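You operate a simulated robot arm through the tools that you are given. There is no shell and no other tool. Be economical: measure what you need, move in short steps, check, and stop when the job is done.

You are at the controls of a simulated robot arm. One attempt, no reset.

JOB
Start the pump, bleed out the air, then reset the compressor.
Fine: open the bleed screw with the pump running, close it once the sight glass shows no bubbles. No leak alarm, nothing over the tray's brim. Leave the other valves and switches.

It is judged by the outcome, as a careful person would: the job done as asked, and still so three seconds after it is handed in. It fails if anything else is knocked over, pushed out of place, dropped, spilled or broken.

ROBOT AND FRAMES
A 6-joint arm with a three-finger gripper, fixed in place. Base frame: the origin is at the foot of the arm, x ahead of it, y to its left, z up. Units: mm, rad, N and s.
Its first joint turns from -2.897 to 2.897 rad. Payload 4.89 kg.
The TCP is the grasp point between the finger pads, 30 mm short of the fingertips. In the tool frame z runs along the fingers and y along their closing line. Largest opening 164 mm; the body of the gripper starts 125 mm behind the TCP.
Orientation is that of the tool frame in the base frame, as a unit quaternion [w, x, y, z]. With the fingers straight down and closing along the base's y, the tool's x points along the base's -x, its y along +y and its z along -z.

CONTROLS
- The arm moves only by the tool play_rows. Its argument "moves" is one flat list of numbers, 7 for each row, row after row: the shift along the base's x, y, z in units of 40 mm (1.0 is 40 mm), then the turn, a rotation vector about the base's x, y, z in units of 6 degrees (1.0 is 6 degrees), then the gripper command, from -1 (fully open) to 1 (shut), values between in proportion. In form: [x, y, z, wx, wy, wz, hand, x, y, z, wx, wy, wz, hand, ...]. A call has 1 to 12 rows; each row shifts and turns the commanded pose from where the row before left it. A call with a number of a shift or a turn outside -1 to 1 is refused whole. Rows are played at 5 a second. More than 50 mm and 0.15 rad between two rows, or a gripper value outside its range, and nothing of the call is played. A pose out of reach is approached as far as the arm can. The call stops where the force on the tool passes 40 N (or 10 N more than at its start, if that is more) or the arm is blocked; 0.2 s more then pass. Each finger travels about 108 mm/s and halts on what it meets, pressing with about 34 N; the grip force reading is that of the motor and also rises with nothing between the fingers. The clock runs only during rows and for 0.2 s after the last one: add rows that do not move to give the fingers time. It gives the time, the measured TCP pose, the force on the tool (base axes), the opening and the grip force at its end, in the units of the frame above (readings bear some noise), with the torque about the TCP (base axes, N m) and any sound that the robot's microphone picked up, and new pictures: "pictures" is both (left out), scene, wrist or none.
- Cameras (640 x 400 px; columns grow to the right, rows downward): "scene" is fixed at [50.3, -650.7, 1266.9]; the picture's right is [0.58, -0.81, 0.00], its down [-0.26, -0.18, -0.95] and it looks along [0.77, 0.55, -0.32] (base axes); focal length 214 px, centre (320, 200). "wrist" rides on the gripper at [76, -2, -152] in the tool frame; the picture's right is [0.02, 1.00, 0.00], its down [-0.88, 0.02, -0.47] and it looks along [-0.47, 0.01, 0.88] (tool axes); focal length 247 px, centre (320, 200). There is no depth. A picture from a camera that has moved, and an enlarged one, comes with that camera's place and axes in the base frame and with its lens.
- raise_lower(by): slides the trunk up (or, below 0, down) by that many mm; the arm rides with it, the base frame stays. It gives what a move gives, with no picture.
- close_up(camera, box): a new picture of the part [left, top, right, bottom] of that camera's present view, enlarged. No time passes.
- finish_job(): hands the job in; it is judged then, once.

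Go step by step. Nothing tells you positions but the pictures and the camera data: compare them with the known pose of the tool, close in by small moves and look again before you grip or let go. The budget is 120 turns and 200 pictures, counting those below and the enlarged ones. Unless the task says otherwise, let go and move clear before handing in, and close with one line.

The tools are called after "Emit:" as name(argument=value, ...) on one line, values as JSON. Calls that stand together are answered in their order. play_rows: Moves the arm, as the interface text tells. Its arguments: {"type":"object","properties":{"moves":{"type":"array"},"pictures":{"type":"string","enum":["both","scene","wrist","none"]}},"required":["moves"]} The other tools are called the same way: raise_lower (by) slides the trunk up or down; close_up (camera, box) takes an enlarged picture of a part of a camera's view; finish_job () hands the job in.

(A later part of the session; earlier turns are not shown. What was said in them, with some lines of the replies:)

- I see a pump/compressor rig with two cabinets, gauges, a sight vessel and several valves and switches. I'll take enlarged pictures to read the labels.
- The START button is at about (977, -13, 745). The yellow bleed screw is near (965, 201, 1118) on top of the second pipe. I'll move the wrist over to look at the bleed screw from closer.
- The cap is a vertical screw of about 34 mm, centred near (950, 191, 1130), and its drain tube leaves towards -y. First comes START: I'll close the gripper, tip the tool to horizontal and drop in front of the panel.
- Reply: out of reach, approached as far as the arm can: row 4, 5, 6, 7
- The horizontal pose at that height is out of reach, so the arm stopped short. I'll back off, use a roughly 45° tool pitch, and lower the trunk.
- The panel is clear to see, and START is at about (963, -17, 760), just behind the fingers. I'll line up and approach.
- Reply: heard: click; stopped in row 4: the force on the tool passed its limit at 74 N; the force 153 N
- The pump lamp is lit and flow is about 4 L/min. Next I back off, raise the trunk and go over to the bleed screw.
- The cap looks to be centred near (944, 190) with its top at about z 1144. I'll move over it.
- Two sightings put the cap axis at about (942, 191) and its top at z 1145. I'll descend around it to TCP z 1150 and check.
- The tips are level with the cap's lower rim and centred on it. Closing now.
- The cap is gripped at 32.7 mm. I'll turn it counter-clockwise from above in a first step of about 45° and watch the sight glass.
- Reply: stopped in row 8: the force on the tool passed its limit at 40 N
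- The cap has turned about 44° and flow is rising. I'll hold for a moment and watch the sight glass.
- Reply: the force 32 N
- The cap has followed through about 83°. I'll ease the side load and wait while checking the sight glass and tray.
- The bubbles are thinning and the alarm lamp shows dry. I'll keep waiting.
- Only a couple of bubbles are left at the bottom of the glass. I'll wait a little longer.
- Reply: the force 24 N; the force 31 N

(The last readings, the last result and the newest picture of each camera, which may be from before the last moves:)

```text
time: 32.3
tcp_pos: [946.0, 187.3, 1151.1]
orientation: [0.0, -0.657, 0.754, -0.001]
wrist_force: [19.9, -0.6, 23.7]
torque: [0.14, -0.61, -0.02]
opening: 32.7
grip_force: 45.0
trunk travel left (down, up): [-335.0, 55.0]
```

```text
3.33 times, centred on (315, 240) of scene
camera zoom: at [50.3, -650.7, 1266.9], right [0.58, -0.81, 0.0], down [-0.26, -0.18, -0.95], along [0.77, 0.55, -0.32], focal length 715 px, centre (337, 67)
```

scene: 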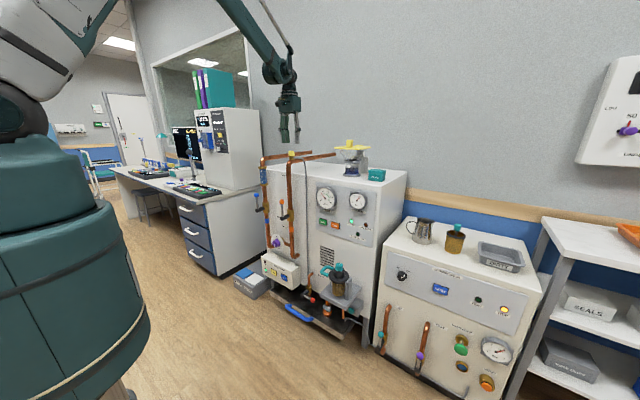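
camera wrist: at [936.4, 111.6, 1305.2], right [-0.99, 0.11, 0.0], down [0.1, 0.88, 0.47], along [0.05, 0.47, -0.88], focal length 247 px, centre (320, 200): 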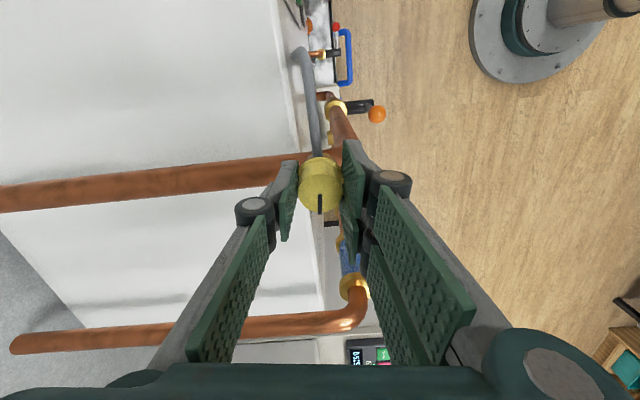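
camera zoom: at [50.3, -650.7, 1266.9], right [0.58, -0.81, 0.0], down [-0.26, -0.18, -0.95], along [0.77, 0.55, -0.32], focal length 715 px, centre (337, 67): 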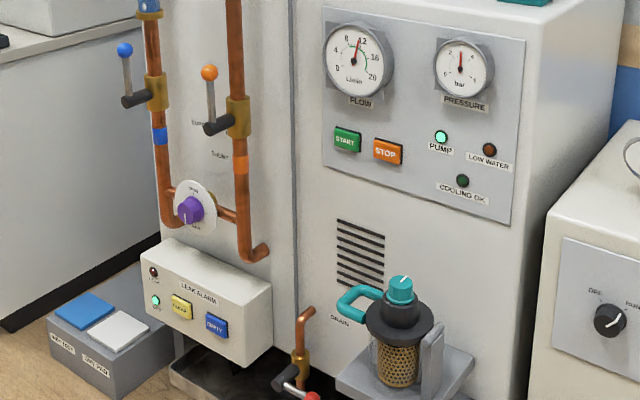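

Emit:
play_rows(moves=[0.02, 0, 0.02, 0, 0, 0, 1, 0, 0, 0, 0, 0, 0, 1, 0, 0, 0, 0, 0, 0, 1, 0, 0, 0, 0, 0, 0, 1], pictures="none")

Emit:
close_up(camera="scene", box=[250, 150, 300, 190])

```text
time: 33.3
tcp_pos: [944.2, 187.1, 1152.0]
orientation: [0.0, -0.657, 0.754, -0.001]
wrist_force: [3.0, -3.2, -2.2]
torque: [-0.12, -0.07, 0.01]
opening: 32.8
grip_force: 45.7
trunk travel left (down, up): [-335.0, 55.0]
```

```text
10.00 times, centred on (275, 170) of scene
camera zoom: at [50.3, -650.7, 1266.9], right [0.58, -0.81, 0.0], down [-0.26, -0.18, -0.95], along [0.77, 0.55, -0.32], focal length 2145 px, centre (770, 500)
```

zoom: 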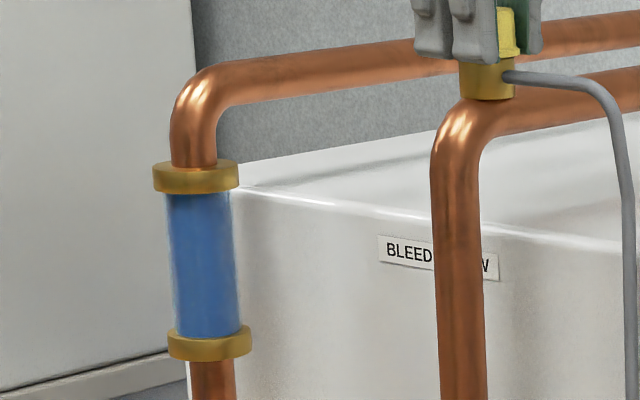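

Emit:
close_up(camera="wrist", box=[300, 210, 400, 310])

Emit:
close_up(camera="scene", box=[240, 180, 390, 300])

```text
4.00 times, centred on (350, 260) of wrist
camera zoom: at [936.7, 112.0, 1305.1], right [-0.99, 0.11, 0.0], down [0.1, 0.88, 0.47], along [0.05, 0.47, -0.88], focal length 988 px, centre (200, -40)
```

zoom: 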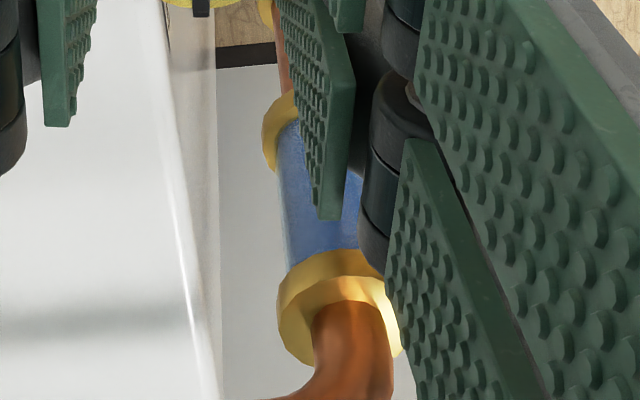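

```text
3.33 times, centred on (315, 240) of scene
camera zoom: at [50.3, -650.7, 1266.9], right [0.58, -0.81, 0.0], down [-0.26, -0.18, -0.95], along [0.77, 0.55, -0.32], focal length 715 px, centre (337, 67)
```

zoom: 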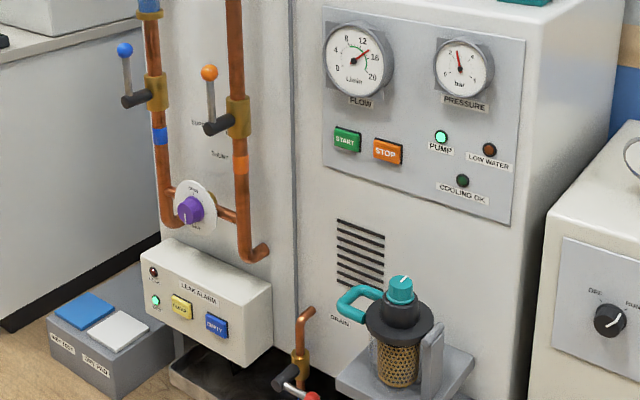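

The sight glass is clear from both sides and flow is about 14. I'm closing the bleed screw now, turning clockwise.

Emit:
play_rows(moves=[0, 0, 0, 0, 0, -1, 1, 0, 0, 0, 0, 0, -1, 1, 0, 0, 0, 0, 0, -1, 1, 0, 0, 0, 0, 0, -1, 1, 0, 0, 0, 0, 0, -1, 1, 0, 0, 0, 0, 0, -1, 1, 0, 0, 0, 0, 0, -1, 1, 0, 0, 0, 0, 0, -1, 1, 0, 0, 0, 0, 0, -1, 1, 0, 0, 0, 0, 0, -1, 1, 0, 0, 0, 0, 0, -1, 1, 0, 0, 0, 0, 0, -1, 1], pictures="none")

```text
time: 35.9
tcp_pos: [943.6, 189.2, 1153.6]
orientation: [0.0, -0.088, 0.996, 0.0]
wrist_force: [-19.8, 32.4, -13.3]
torque: [0.77, 0.81, 0.06]
opening: 31.9
grip_force: 45.3
trunk travel left (down, up): [-335.0, 55.0]
```

Emit:
play_rows(moves=[-0.01, 0.03, 0, 0, 0, -0.8, 1, 0, 0, 0, 0, 0, -0.9, 1, 0, 0, 0, 0, 0, -0.5, 1])

Emit:
close_up(camera="scene", box=[240, 150, 390, 280])

Emit:
close_up(camera="wrist", box=[260, 110, 400, 240])

```text
time: 36.7
tcp_pos: [944.7, 188.2, 1153.8]
orientation: [-0.001, 0.026, 1.0, -0.001]
wrist_force: [-13.6, 23.1, -6.3]
torque: [0.62, 0.34, 0.46]
opening: 32.1
grip_force: 44.9
trunk travel left (down, up): [-335.0, 55.0]
camera wrist: at [868.9, 192.0, 1306.8], right [0.03, 1.0, 0.0], down [0.88, -0.03, 0.47], along [0.47, -0.02, -0.88], focal length 247 px, centre (320, 200)
```

scene: 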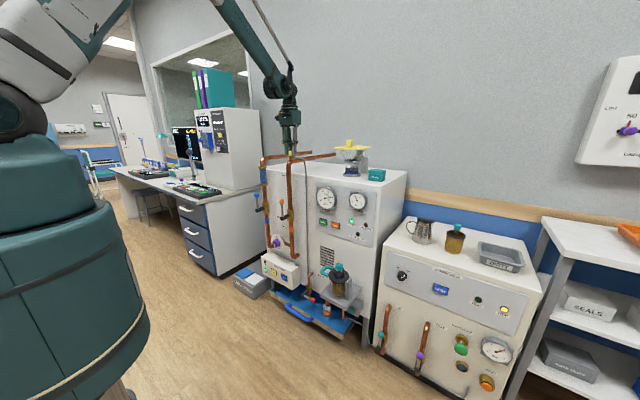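
wrist: 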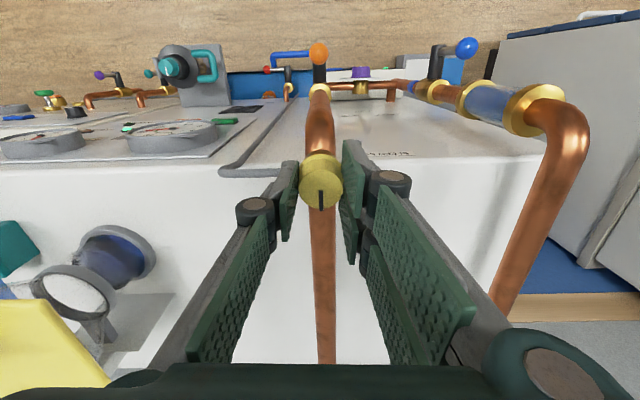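

```text
3.08 times, centred on (315, 215) of scene
camera zoom: at [50.3, -650.7, 1266.9], right [0.58, -0.81, 0.0], down [-0.26, -0.18, -0.95], along [0.77, 0.55, -0.32], focal length 660 px, centre (335, 154)
```

zoom: 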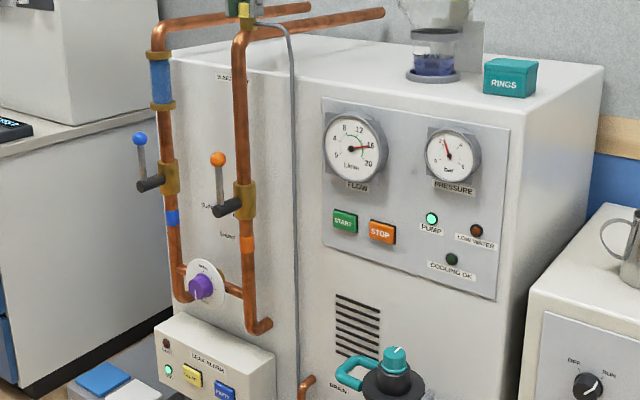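

```text
3.08 times, centred on (330, 175) of wrist
camera zoom: at [868.9, 192.0, 1306.8], right [0.03, 1.0, 0.0], down [0.88, -0.03, 0.47], along [0.47, -0.02, -0.88], focal length 760 px, centre (289, 277)
```

zoom: 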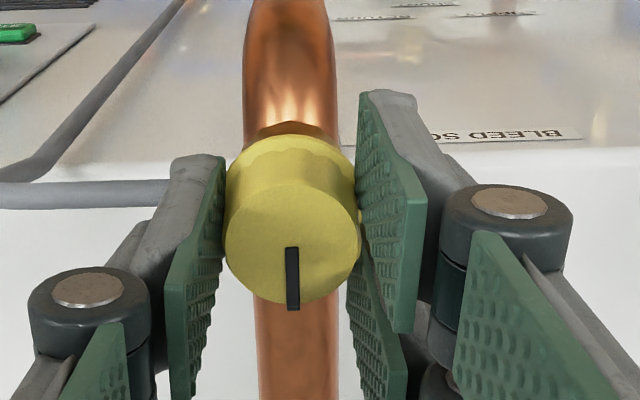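

Emit:
close_up(camera="scene", box=[250, 240, 380, 345])

Emit:
play_rows(moves=[0, 0, 0, 0, 0, 0, 1, 0, 0, 0, 0, 0, 0, 1], pictures="none")

Emit:
close_up(camera="scene", box=[250, 240, 380, 345])

Emit:
close_up(camera="scene", box=[300, 170, 400, 250])

```text
3.81 times, centred on (315, 292) of scene
camera zoom: at [50.3, -650.7, 1266.9], right [0.58, -0.81, 0.0], down [-0.26, -0.18, -0.95], along [0.77, 0.55, -0.32], focal length 817 px, centre (339, -152)
```

zoom: 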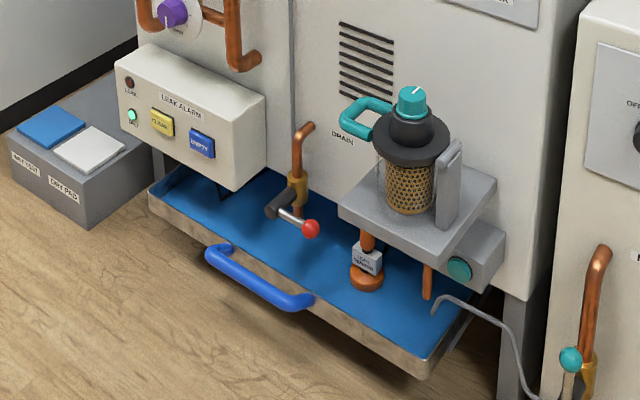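

```text
time: 37.3
tcp_pos: [945.0, 189.4, 1153.1]
orientation: [-0.001, 0.026, 1.0, -0.001]
wrist_force: [-9.0, 21.6, 1.0]
torque: [0.55, 0.31, 0.06]
opening: 31.8
grip_force: 44.9
trunk travel left (down, up): [-335.0, 55.0]
```

```text
3.81 times, centred on (315, 292) of scene
camera zoom: at [50.3, -650.7, 1266.9], right [0.58, -0.81, 0.0], down [-0.26, -0.18, -0.95], along [0.77, 0.55, -0.32], focal length 817 px, centre (339, -152)
```

zoom: 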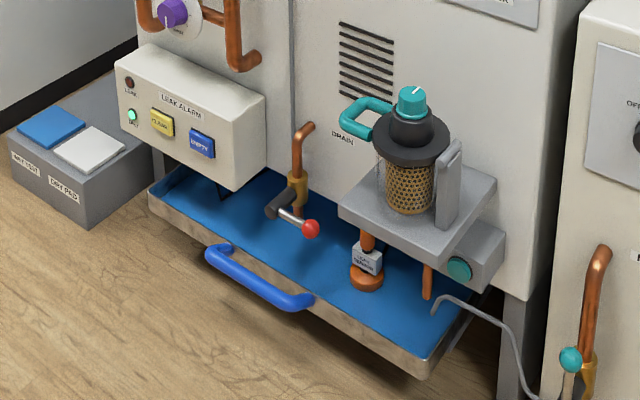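

```text
5.00 times, centred on (350, 210) of scene
camera zoom: at [50.3, -650.7, 1266.9], right [0.58, -0.81, 0.0], down [-0.26, -0.18, -0.95], along [0.77, 0.55, -0.32], focal length 1072 px, centre (170, 150)
```

zoom: 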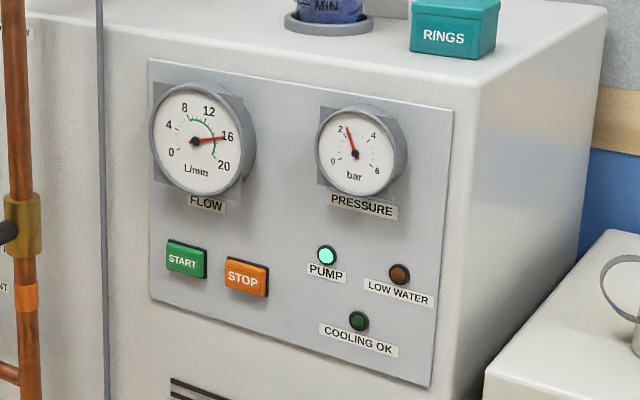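

The screw is back at its closed stop, the tray holds a shallow layer and the lamp shows dry. I'll release, rise and see how the readings settle.

Emit:
play_rows(moves=[0, 0, 0, 0, 0, 0, 0.3, 0, 0, 0, 0, 0, 0, 0.1, 0, 0, 0, 0, 0, 0, 0.1, 0, 0, 1, 0, 0, 0, 0.1, 0, 0, 1, 0, 0, 0, 0.1, 0, 0, 0.5, 0, 0, 0, 0.1], pictures="wrist")

Emit:
close_up(camera="wrist", box=[260, 90, 380, 190])

Emit:
close_up(camera="scene", box=[240, 140, 390, 280])

Emit:
close_up(camera="scene", box=[250, 240, 380, 345])

```text
time: 38.7
tcp_pos: [945.2, 187.9, 1255.9]
orientation: [-0.001, 0.026, 1.0, -0.001]
wrist_force: [-0.9, 0.1, 0.4]
torque: [-0.04, -0.07, -0.02]
opening: 73.8
grip_force: 0.0
trunk travel left (down, up): [-335.0, 55.0]
camera wrist: at [868.8, 190.9, 1408.6], right [0.03, 1.0, 0.0], down [0.88, -0.03, 0.47], along [0.47, -0.02, -0.88], focal length 247 px, centre (320, 200)
```

wrist: 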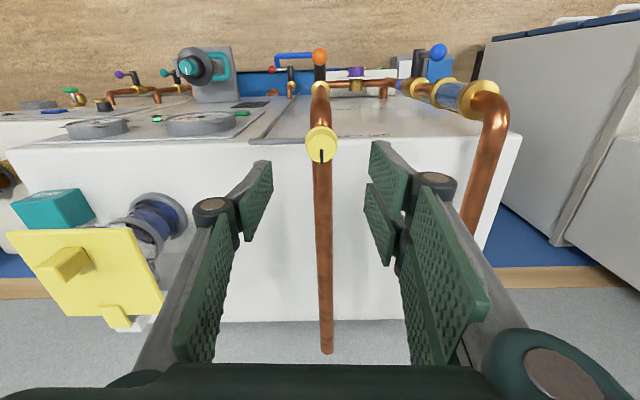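

```text
4.00 times, centred on (320, 140) of wrist
camera zoom: at [868.8, 190.9, 1408.6], right [0.03, 1.0, 0.0], down [0.88, -0.03, 0.47], along [0.47, -0.02, -0.88], focal length 988 px, centre (320, 440)
```

zoom: 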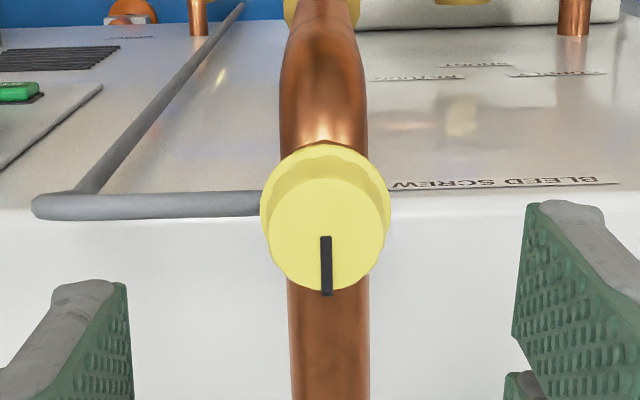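

```text
2.86 times, centred on (315, 210) of scene
camera zoom: at [50.3, -650.7, 1266.9], right [0.58, -0.81, 0.0], down [-0.26, -0.18, -0.95], along [0.77, 0.55, -0.32], focal length 613 px, centre (334, 171)
```

zoom: 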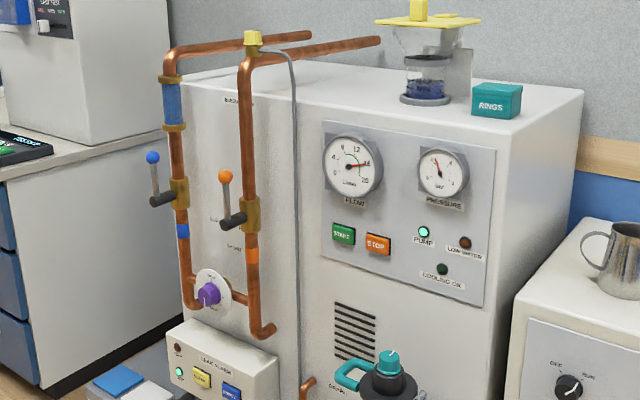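

```text
3.81 times, centred on (315, 292) of scene
camera zoom: at [50.3, -650.7, 1266.9], right [0.58, -0.81, 0.0], down [-0.26, -0.18, -0.95], along [0.77, 0.55, -0.32], focal length 817 px, centre (339, -152)
```

zoom: 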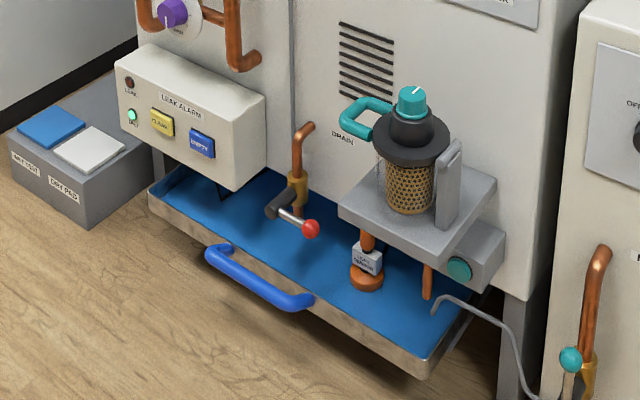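

The bleed screw is shut and its mark is back at the start position. Flow is steady, with no bubbles and no alarm. RESET is at about (962, -631, 610), so I'll retreat, tilt the tool and swing over.

Emit:
play_rows(moves=[-0.9, 0, 0, 0, 0, 0.5, 1, -0.9, 0, 0, 0, 0, 0, 1, -0.9, -0.4, 0, 0, 0, 0, 1, -0.9, -0.7, 0, 0, -1, 0, 1, 0, -1, -0.4, 0, -1, 0, 1, 0, -1, -0.4, 0, -1, 0, 1, 0, -1, -0.4, 0, -1, 0, 1, 0, -1, -0.4, 0, -1, 0, 1, 0, -1, -0.4, 0, -1, 0, 1, 0, -1, -0.4, 0, -1, 0, 1, 0, -1, -0.4, 0, -1, 0, 1, 0, -1, -0.4, 0, -1, 0, 1], pictures="scene")

Emit:
close_up(camera="scene", box=[300, 170, 400, 250])

```text
time: 41.3
tcp_pos: [800.2, -176.4, 1125.4]
orientation: [0.455, -0.001, 0.891, -0.001]
wrist_force: [-1.0, 0.8, 0.1]
torque: [-0.06, -0.02, -0.15]
opening: 0.0
grip_force: 33.9
trunk travel left (down, up): [-335.0, 55.0]
```

scene: 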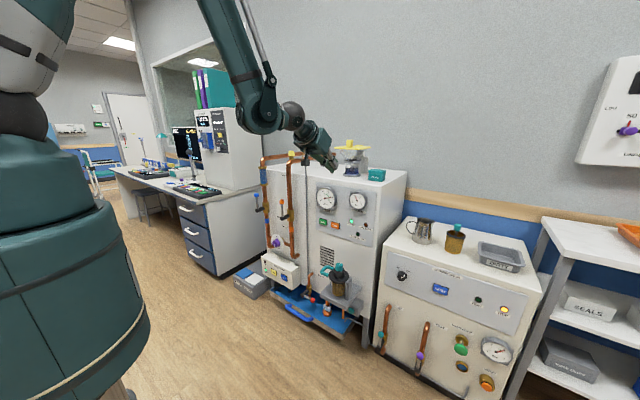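

```text
5.00 times, centred on (350, 210) of scene
camera zoom: at [50.3, -650.7, 1266.9], right [0.58, -0.81, 0.0], down [-0.26, -0.18, -0.95], along [0.77, 0.55, -0.32], focal length 1072 px, centre (170, 150)
```

zoom: 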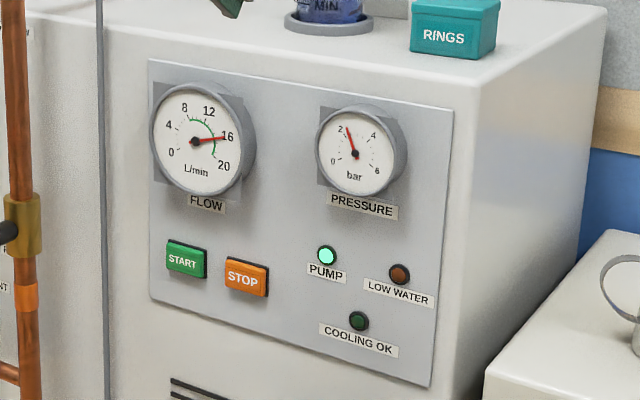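

Emit:
play_rows(moves=[0, -1, 0, 0, 0, 0, 1, 0, -1, 0, 0, 0, 0, 1, 0, -1, 0, 0, 0, 0, 1, 0, -1, 0, 0, 0, 0, 1, 0, -1, 0, 0, 0, 0, 1, 0, -1, 0, 0, 0, 0, 1, 0, -1, 0, 0, 0, 0, 1, 0, -1, 0, 0, 0, 0, 1, 0, -1, 0, 0, 0, 0, 1, 0, -1, 0, 0, 0, 0, 1, 0, -1, 0, 0, 0, 0, 1, 0, -0.4, 0, 0, 0, 0, 1], pictures="none")

Emit:
raise_lower(by=-330)

Emit:
play_rows(moves=[0, 0, 0, 0, 0, 0, 1])

Emit:
close_up(camera="scene", box=[300, 170, 400, 250])

```text
time: 43.9
tcp_pos: [801.2, -632.5, 1127.3]
orientation: [0.454, -0.001, 0.891, 0.0]
wrist_force: [0.3, -0.4, 0.6]
torque: [0.03, -0.01, 0.05]
opening: 0.0
grip_force: 33.7
trunk travel left (down, up): [-335.0, 55.0]
```

```text
time: 47.1
tcp_pos: [800.3, -632.1, 796.1]
orientation: [0.453, -0.001, 0.891, 0.0]
wrist_force: [-0.3, -0.3, -0.1]
torque: [-0.03, 0.02, 0.0]
opening: 0.2
grip_force: 33.7
trunk travel left (down, up): [-5.0, 385.0]
```

```text
time: 47.5
tcp_pos: [800.4, -630.5, 795.9]
orientation: [0.453, -0.001, 0.891, 0.0]
wrist_force: [-0.8, -0.1, -0.4]
torque: [-0.01, 0.04, -0.03]
opening: 0.0
grip_force: 33.8
trunk travel left (down, up): [-5.0, 385.0]
camera wrist: at [632.7, -633.1, 825.1], right [-0.01, 1.0, -0.02], down [0.14, 0.02, 0.99], along [0.99, 0.01, -0.14], focal length 247 px, centre (320, 200)
```

scene: 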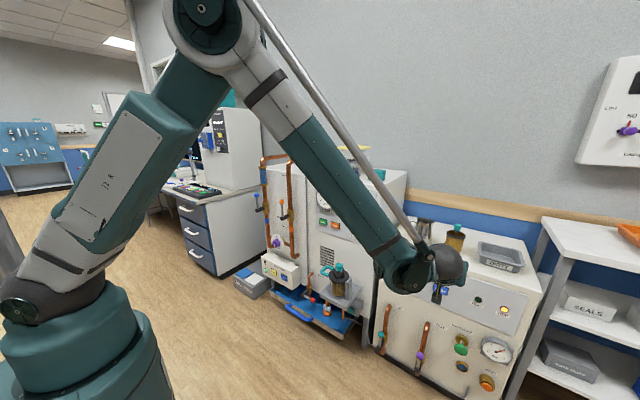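
wrist: 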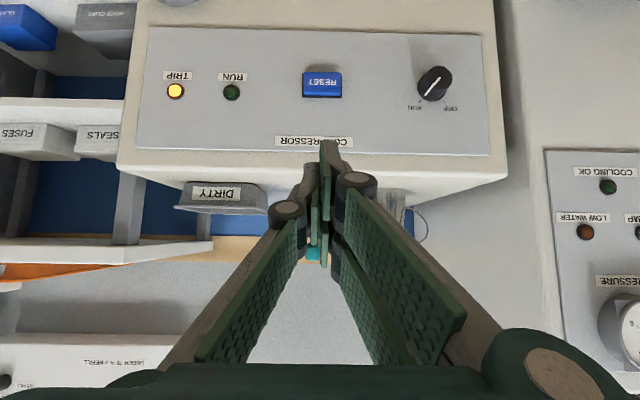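

```text
5.00 times, centred on (350, 210) of scene
camera zoom: at [50.3, -650.7, 1266.9], right [0.58, -0.81, 0.0], down [-0.26, -0.18, -0.95], along [0.77, 0.55, -0.32], focal length 1072 px, centre (170, 150)
```

zoom: 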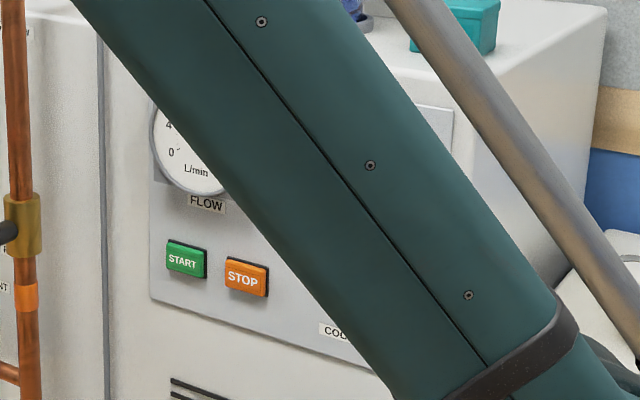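

RESET is straight ahead at about (958, -630, 615). First I want to see whether COOLING OK has come on.

Emit:
close_up(camera="wrist", box=[540, 150, 640, 240])

Emit:
close_up(camera="wrist", box=[130, 20, 500, 230])

Emit:
close_up(camera="scene", box=[250, 140, 380, 345])

```text
4.44 times, centred on (590, 195) of wrist
camera zoom: at [632.7, -633.1, 825.1], right [-0.01, 1.0, -0.02], down [0.14, 0.02, 0.99], along [0.99, 0.01, -0.14], focal length 1098 px, centre (-880, 222)
```

zoom: 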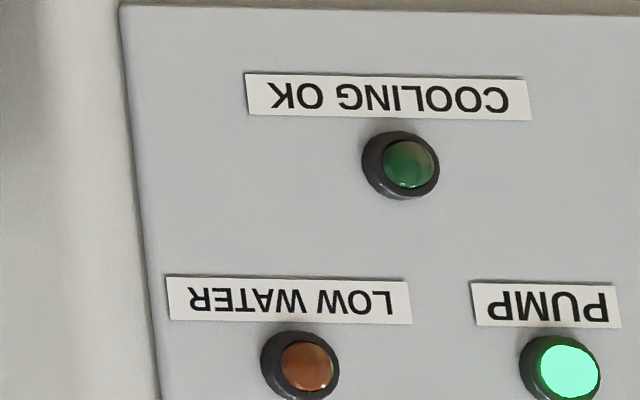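

```text
1.73 times, centred on (315, 125) of wrist
camera zoom: at [632.7, -633.1, 825.1], right [-0.01, 1.0, -0.02], down [0.14, 0.02, 0.99], along [0.99, 0.01, -0.14], focal length 427 px, centre (329, 330)
```

zoom: 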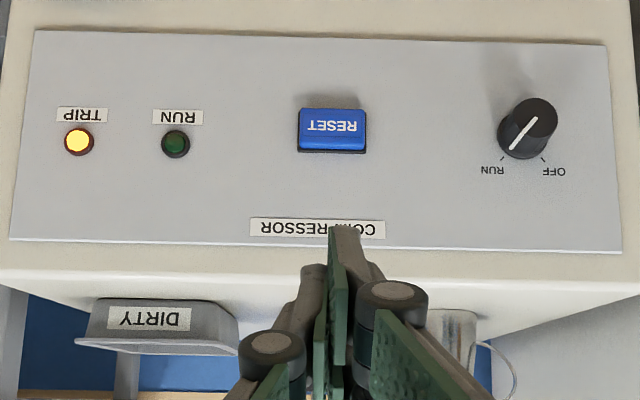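

```text
1.95 times, centred on (315, 242) of scene
camera zoom: at [50.3, -650.7, 1266.9], right [0.58, -0.81, 0.0], down [-0.26, -0.18, -0.95], along [0.77, 0.55, -0.32], focal length 418 px, centre (330, 117)
```

zoom: 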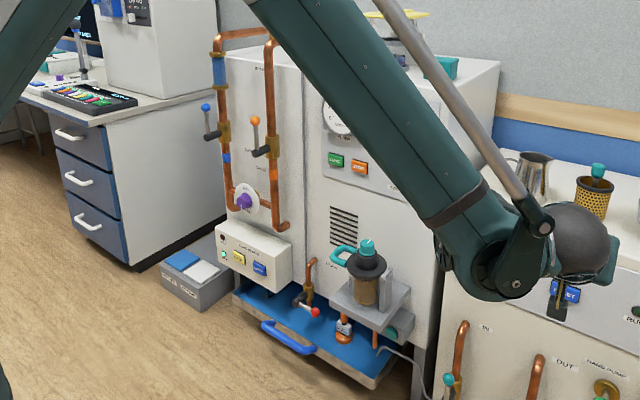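

Emit:
play_rows(moves=[0, 0, -0.87, 0, 0, 0, 1, 0.3, 0, -0.87, 0, 0, 0, 1, 0.5, 0, -0.87, 0, 0, 0, 1, 0.5, 0, -0.87, 0, 0, 0, 1, 0.8, 0, -0.87, 0, 0, 0, 1], pictures="wrist")

Emit:
close_up(camera="scene", box=[300, 170, 560, 320])

```text
time: 48.7
tcp_pos: [883.8, -632.0, 624.1]
orientation: [0.453, 0.0, 0.891, -0.001]
wrist_force: [-1.7, 0.6, 1.9]
torque: [-0.02, 0.12, -0.05]
opening: 0.0
grip_force: 34.0
trunk travel left (down, up): [-5.0, 385.0]
camera wrist: at [715.1, -633.7, 653.3], right [-0.01, 1.0, -0.02], down [0.14, 0.02, 0.99], along [0.99, 0.01, -0.14], focal length 247 px, centre (320, 200)
```

wrist: 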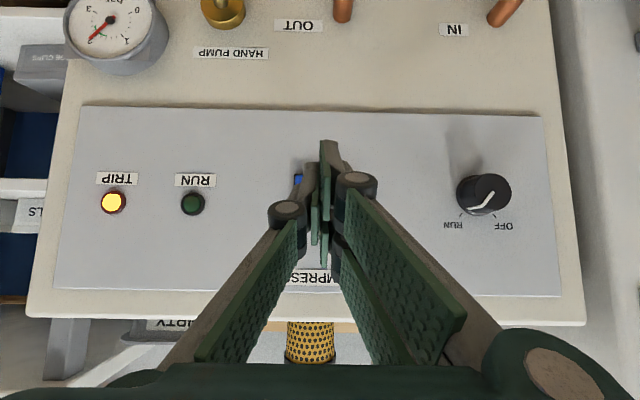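

```text
2.46 times, centred on (430, 245) of scene
camera zoom: at [50.3, -650.7, 1266.9], right [0.58, -0.81, 0.0], down [-0.26, -0.18, -0.95], along [0.77, 0.55, -0.32], focal length 528 px, centre (49, 89)
```

zoom: 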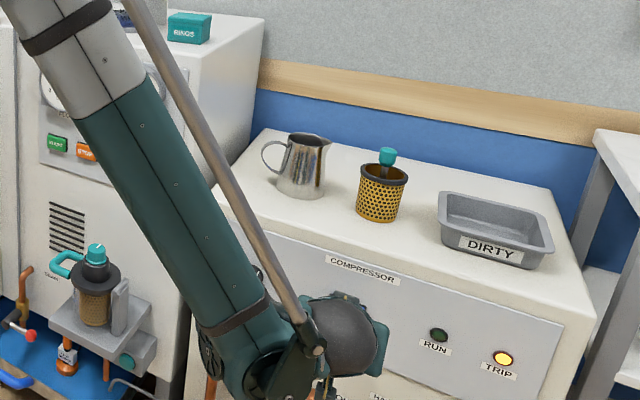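

The button sits right behind the fingertips. I'm pressing it with small steps.

Emit:
play_rows(moves=[0.4, 0.05, 0, 0, 0, 0, 1, 0.3, 0, 0, 0, 0, 0, 1, 0.1, 0, 0, 0, 0, 0, 1, 0.1, 0, 0, 0, 0, 0, 1, 0.1, 0, 0, 0, 0, 0, 1, 0.1, 0, 0, 0, 0, 0, 1, 0.1, 0, 0, 0, 0, 0, 1, 0.1, 0, 0, 0, 0, 0, 1], pictures="wrist")

```text
time: 50.5
tcp_pos: [930.1, -631.4, 622.1]
orientation: [0.452, 0.0, 0.892, -0.001]
wrist_force: [-18.9, 4.6, 11.3]
torque: [0.03, -0.42, 0.2]
opening: 0.0
grip_force: 34.2
trunk travel left (down, up): [-5.0, 385.0]
heard: click
stopped in row 8: the force on the tool passed its limit at 51 N (the readings are from after the stop); the commanded pose is now the measured one
camera wrist: at [762.6, -631.8, 652.2], right [-0.01, 1.0, -0.02], down [0.14, 0.02, 0.99], along [0.99, 0.01, -0.14], focal length 247 px, centre (320, 200)
```

wrist: 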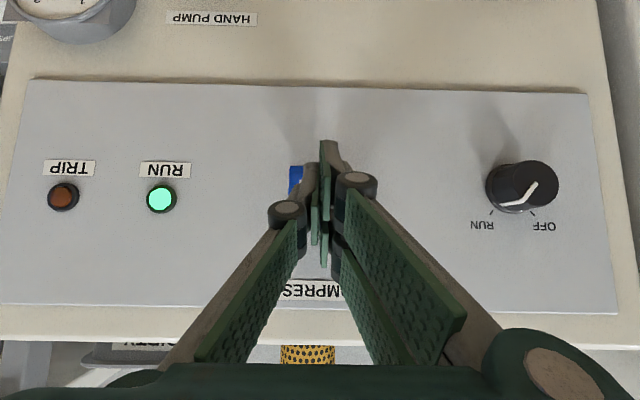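

RUN is lit and TRIP is out. I'll back off and watch that it stays running.

Emit:
play_rows(moves=[-0.3, 0, 0, 0, 0, 0, 1, -0.8, 0, 0, 0, 0, 0, 1, -0.9, 0, 0.3, 0, 0, 0, 1, -0.5, -0.3, 0.6, 0, 0, 0, 1, 0, -0.3, 0.9, 0, 0, 0, 1, 0, 0, 0.9, 0, 0, 0, 1, 0, 0, 0.9, 0, 0, 0, 1, 0, 0, 0.9, 0, 0, 0, 1])

Emit:
raise_lower(by=300)

Emit:
play_rows(moves=[0, 0, 0, 0, 0, 0, 1, 0, 0, 0, 0, 0, 0, 1, 0, 0, 0, 0, 0, 0, 1, 0, 0, 0, 0, 0, 0, 1, 0, 0, 0, 0, 0, 0, 1, 0, 0, 0, 0, 0, 0, 1, 0, 0, 0, 0, 0, 0, 1, 0, 0, 0, 0, 0, 0, 1, 0, 0, 0, 0, 0, 0, 1, 0, 0, 0, 0, 0, 0, 1, 0, 0, 0, 0, 0, 0, 1, 0, 0, 0, 0, 0, 0, 1], pictures="scene")

Emit:
close_up(camera="scene", box=[380, 210, 560, 340])

Emit:
close_up(camera="scene", box=[240, 140, 400, 345])

```text
time: 52.2
tcp_pos: [830.5, -654.6, 799.4]
orientation: [0.452, 0.0, 0.892, 0.0]
wrist_force: [1.0, -1.1, -1.5]
torque: [0.11, -0.06, 0.1]
opening: 0.1
grip_force: 33.9
trunk travel left (down, up): [-5.0, 385.0]
camera wrist: at [662.1, -655.1, 828.5], right [-0.01, 1.0, -0.02], down [0.14, 0.02, 0.99], along [0.99, 0.01, -0.14], focal length 247 px, centre (320, 200)
```

scene: 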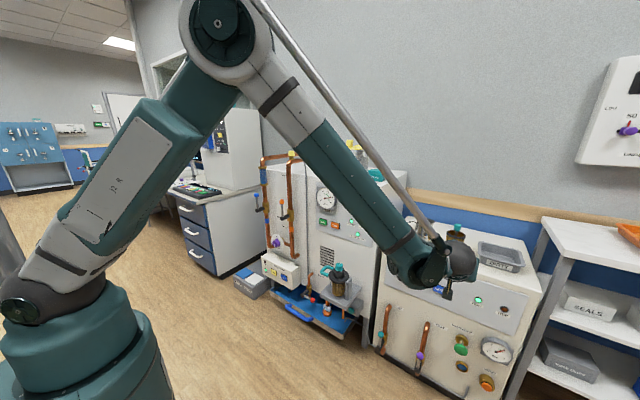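
wrist: 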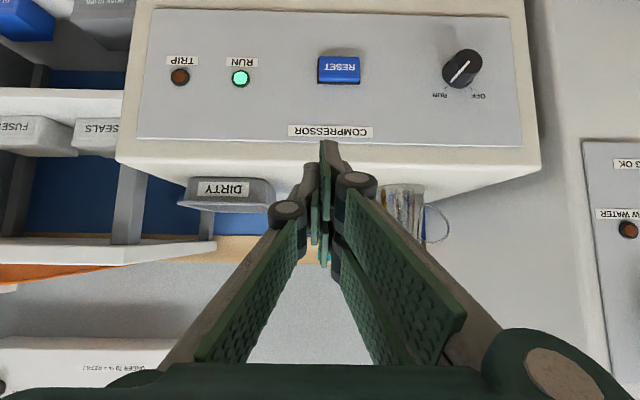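

```text
time: 55.2
tcp_pos: [829.7, -653.5, 1098.9]
orientation: [0.451, 0.001, 0.892, -0.002]
wrist_force: [0.2, 0.4, -0.6]
torque: [0.02, 0.0, 0.0]
opening: 0.0
grip_force: 34.3
trunk travel left (down, up): [-305.0, 85.0]
```

```text
time: 57.9
tcp_pos: [828.3, -653.0, 1099.8]
orientation: [0.451, -0.001, 0.892, -0.001]
wrist_force: [0.0, 0.2, 0.1]
torque: [-0.01, 0.01, -0.02]
opening: 0.0
grip_force: 34.0
trunk travel left (down, up): [-305.0, 85.0]
```

scene: 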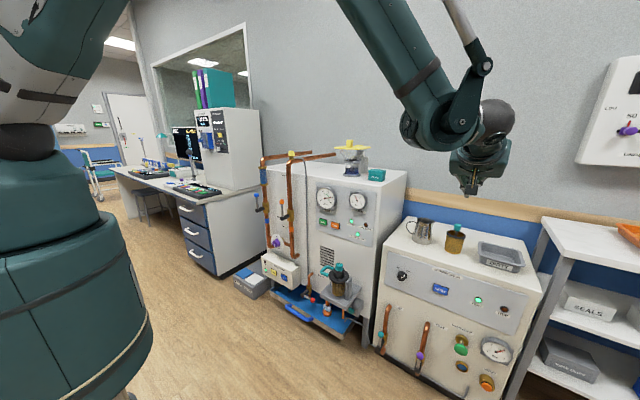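

```text
3.08 times, centred on (470, 275) of scene
camera zoom: at [50.3, -650.7, 1266.9], right [0.58, -0.81, 0.0], down [-0.26, -0.18, -0.95], along [0.77, 0.55, -0.32], focal length 660 px, centre (-142, -31)
```

zoom: 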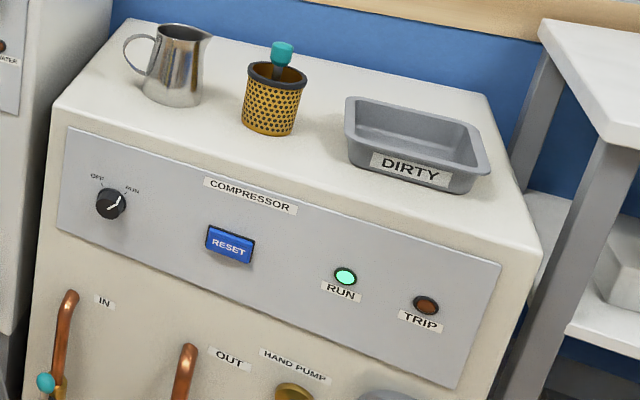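

```text
1.95 times, centred on (320, 242) of scene
camera zoom: at [50.3, -650.7, 1266.9], right [0.58, -0.81, 0.0], down [-0.26, -0.18, -0.95], along [0.77, 0.55, -0.32], focal length 418 px, centre (320, 117)
```

zoom: 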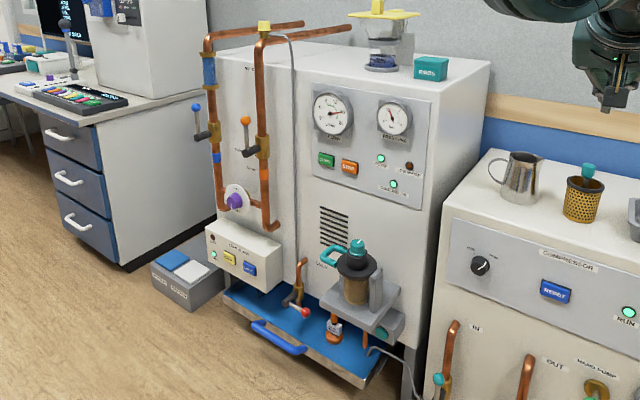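

The compressor is running and COOLING OK is now lit. One last check of the sight glass, alarm lamp and tray.

Emit:
close_up(camera="scene", box=[250, 240, 380, 345])

Emit:
close_up(camera="scene", box=[250, 140, 380, 240])

```text
3.81 times, centred on (315, 292) of scene
camera zoom: at [50.3, -650.7, 1266.9], right [0.58, -0.81, 0.0], down [-0.26, -0.18, -0.95], along [0.77, 0.55, -0.32], focal length 817 px, centre (339, -152)
```

zoom: 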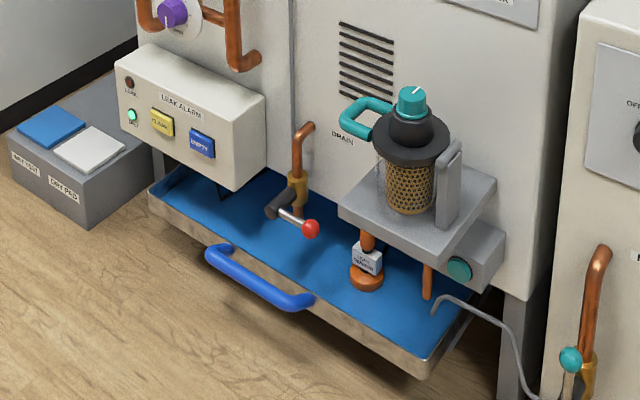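

```text
4.00 times, centred on (315, 190) of scene
camera zoom: at [50.3, -650.7, 1266.9], right [0.58, -0.81, 0.0], down [-0.26, -0.18, -0.95], along [0.77, 0.55, -0.32], focal length 858 px, centre (340, 240)
```

zoom: 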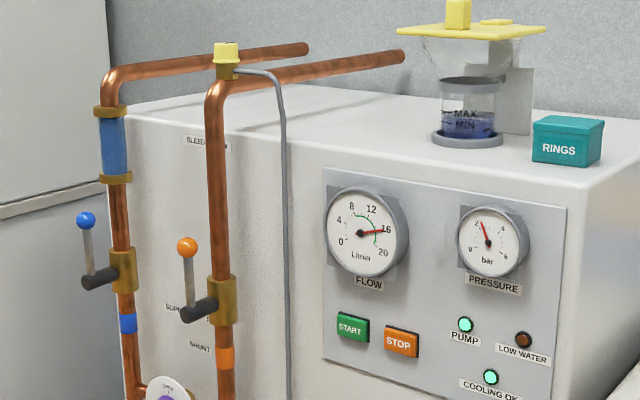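

The sight glass is clear, the leak alarm is dry, the tray level is steady and the compressor is running. The arm is clear, so I'm handing in.

Emit:
finish_job()

```text
The job is handed in.
```

The pump is running, the air is bled out and the bleed screw is closed. The compressor is reset with RUN and COOLING OK lit, and there was no leak alarm and nothing over the tray's brim.
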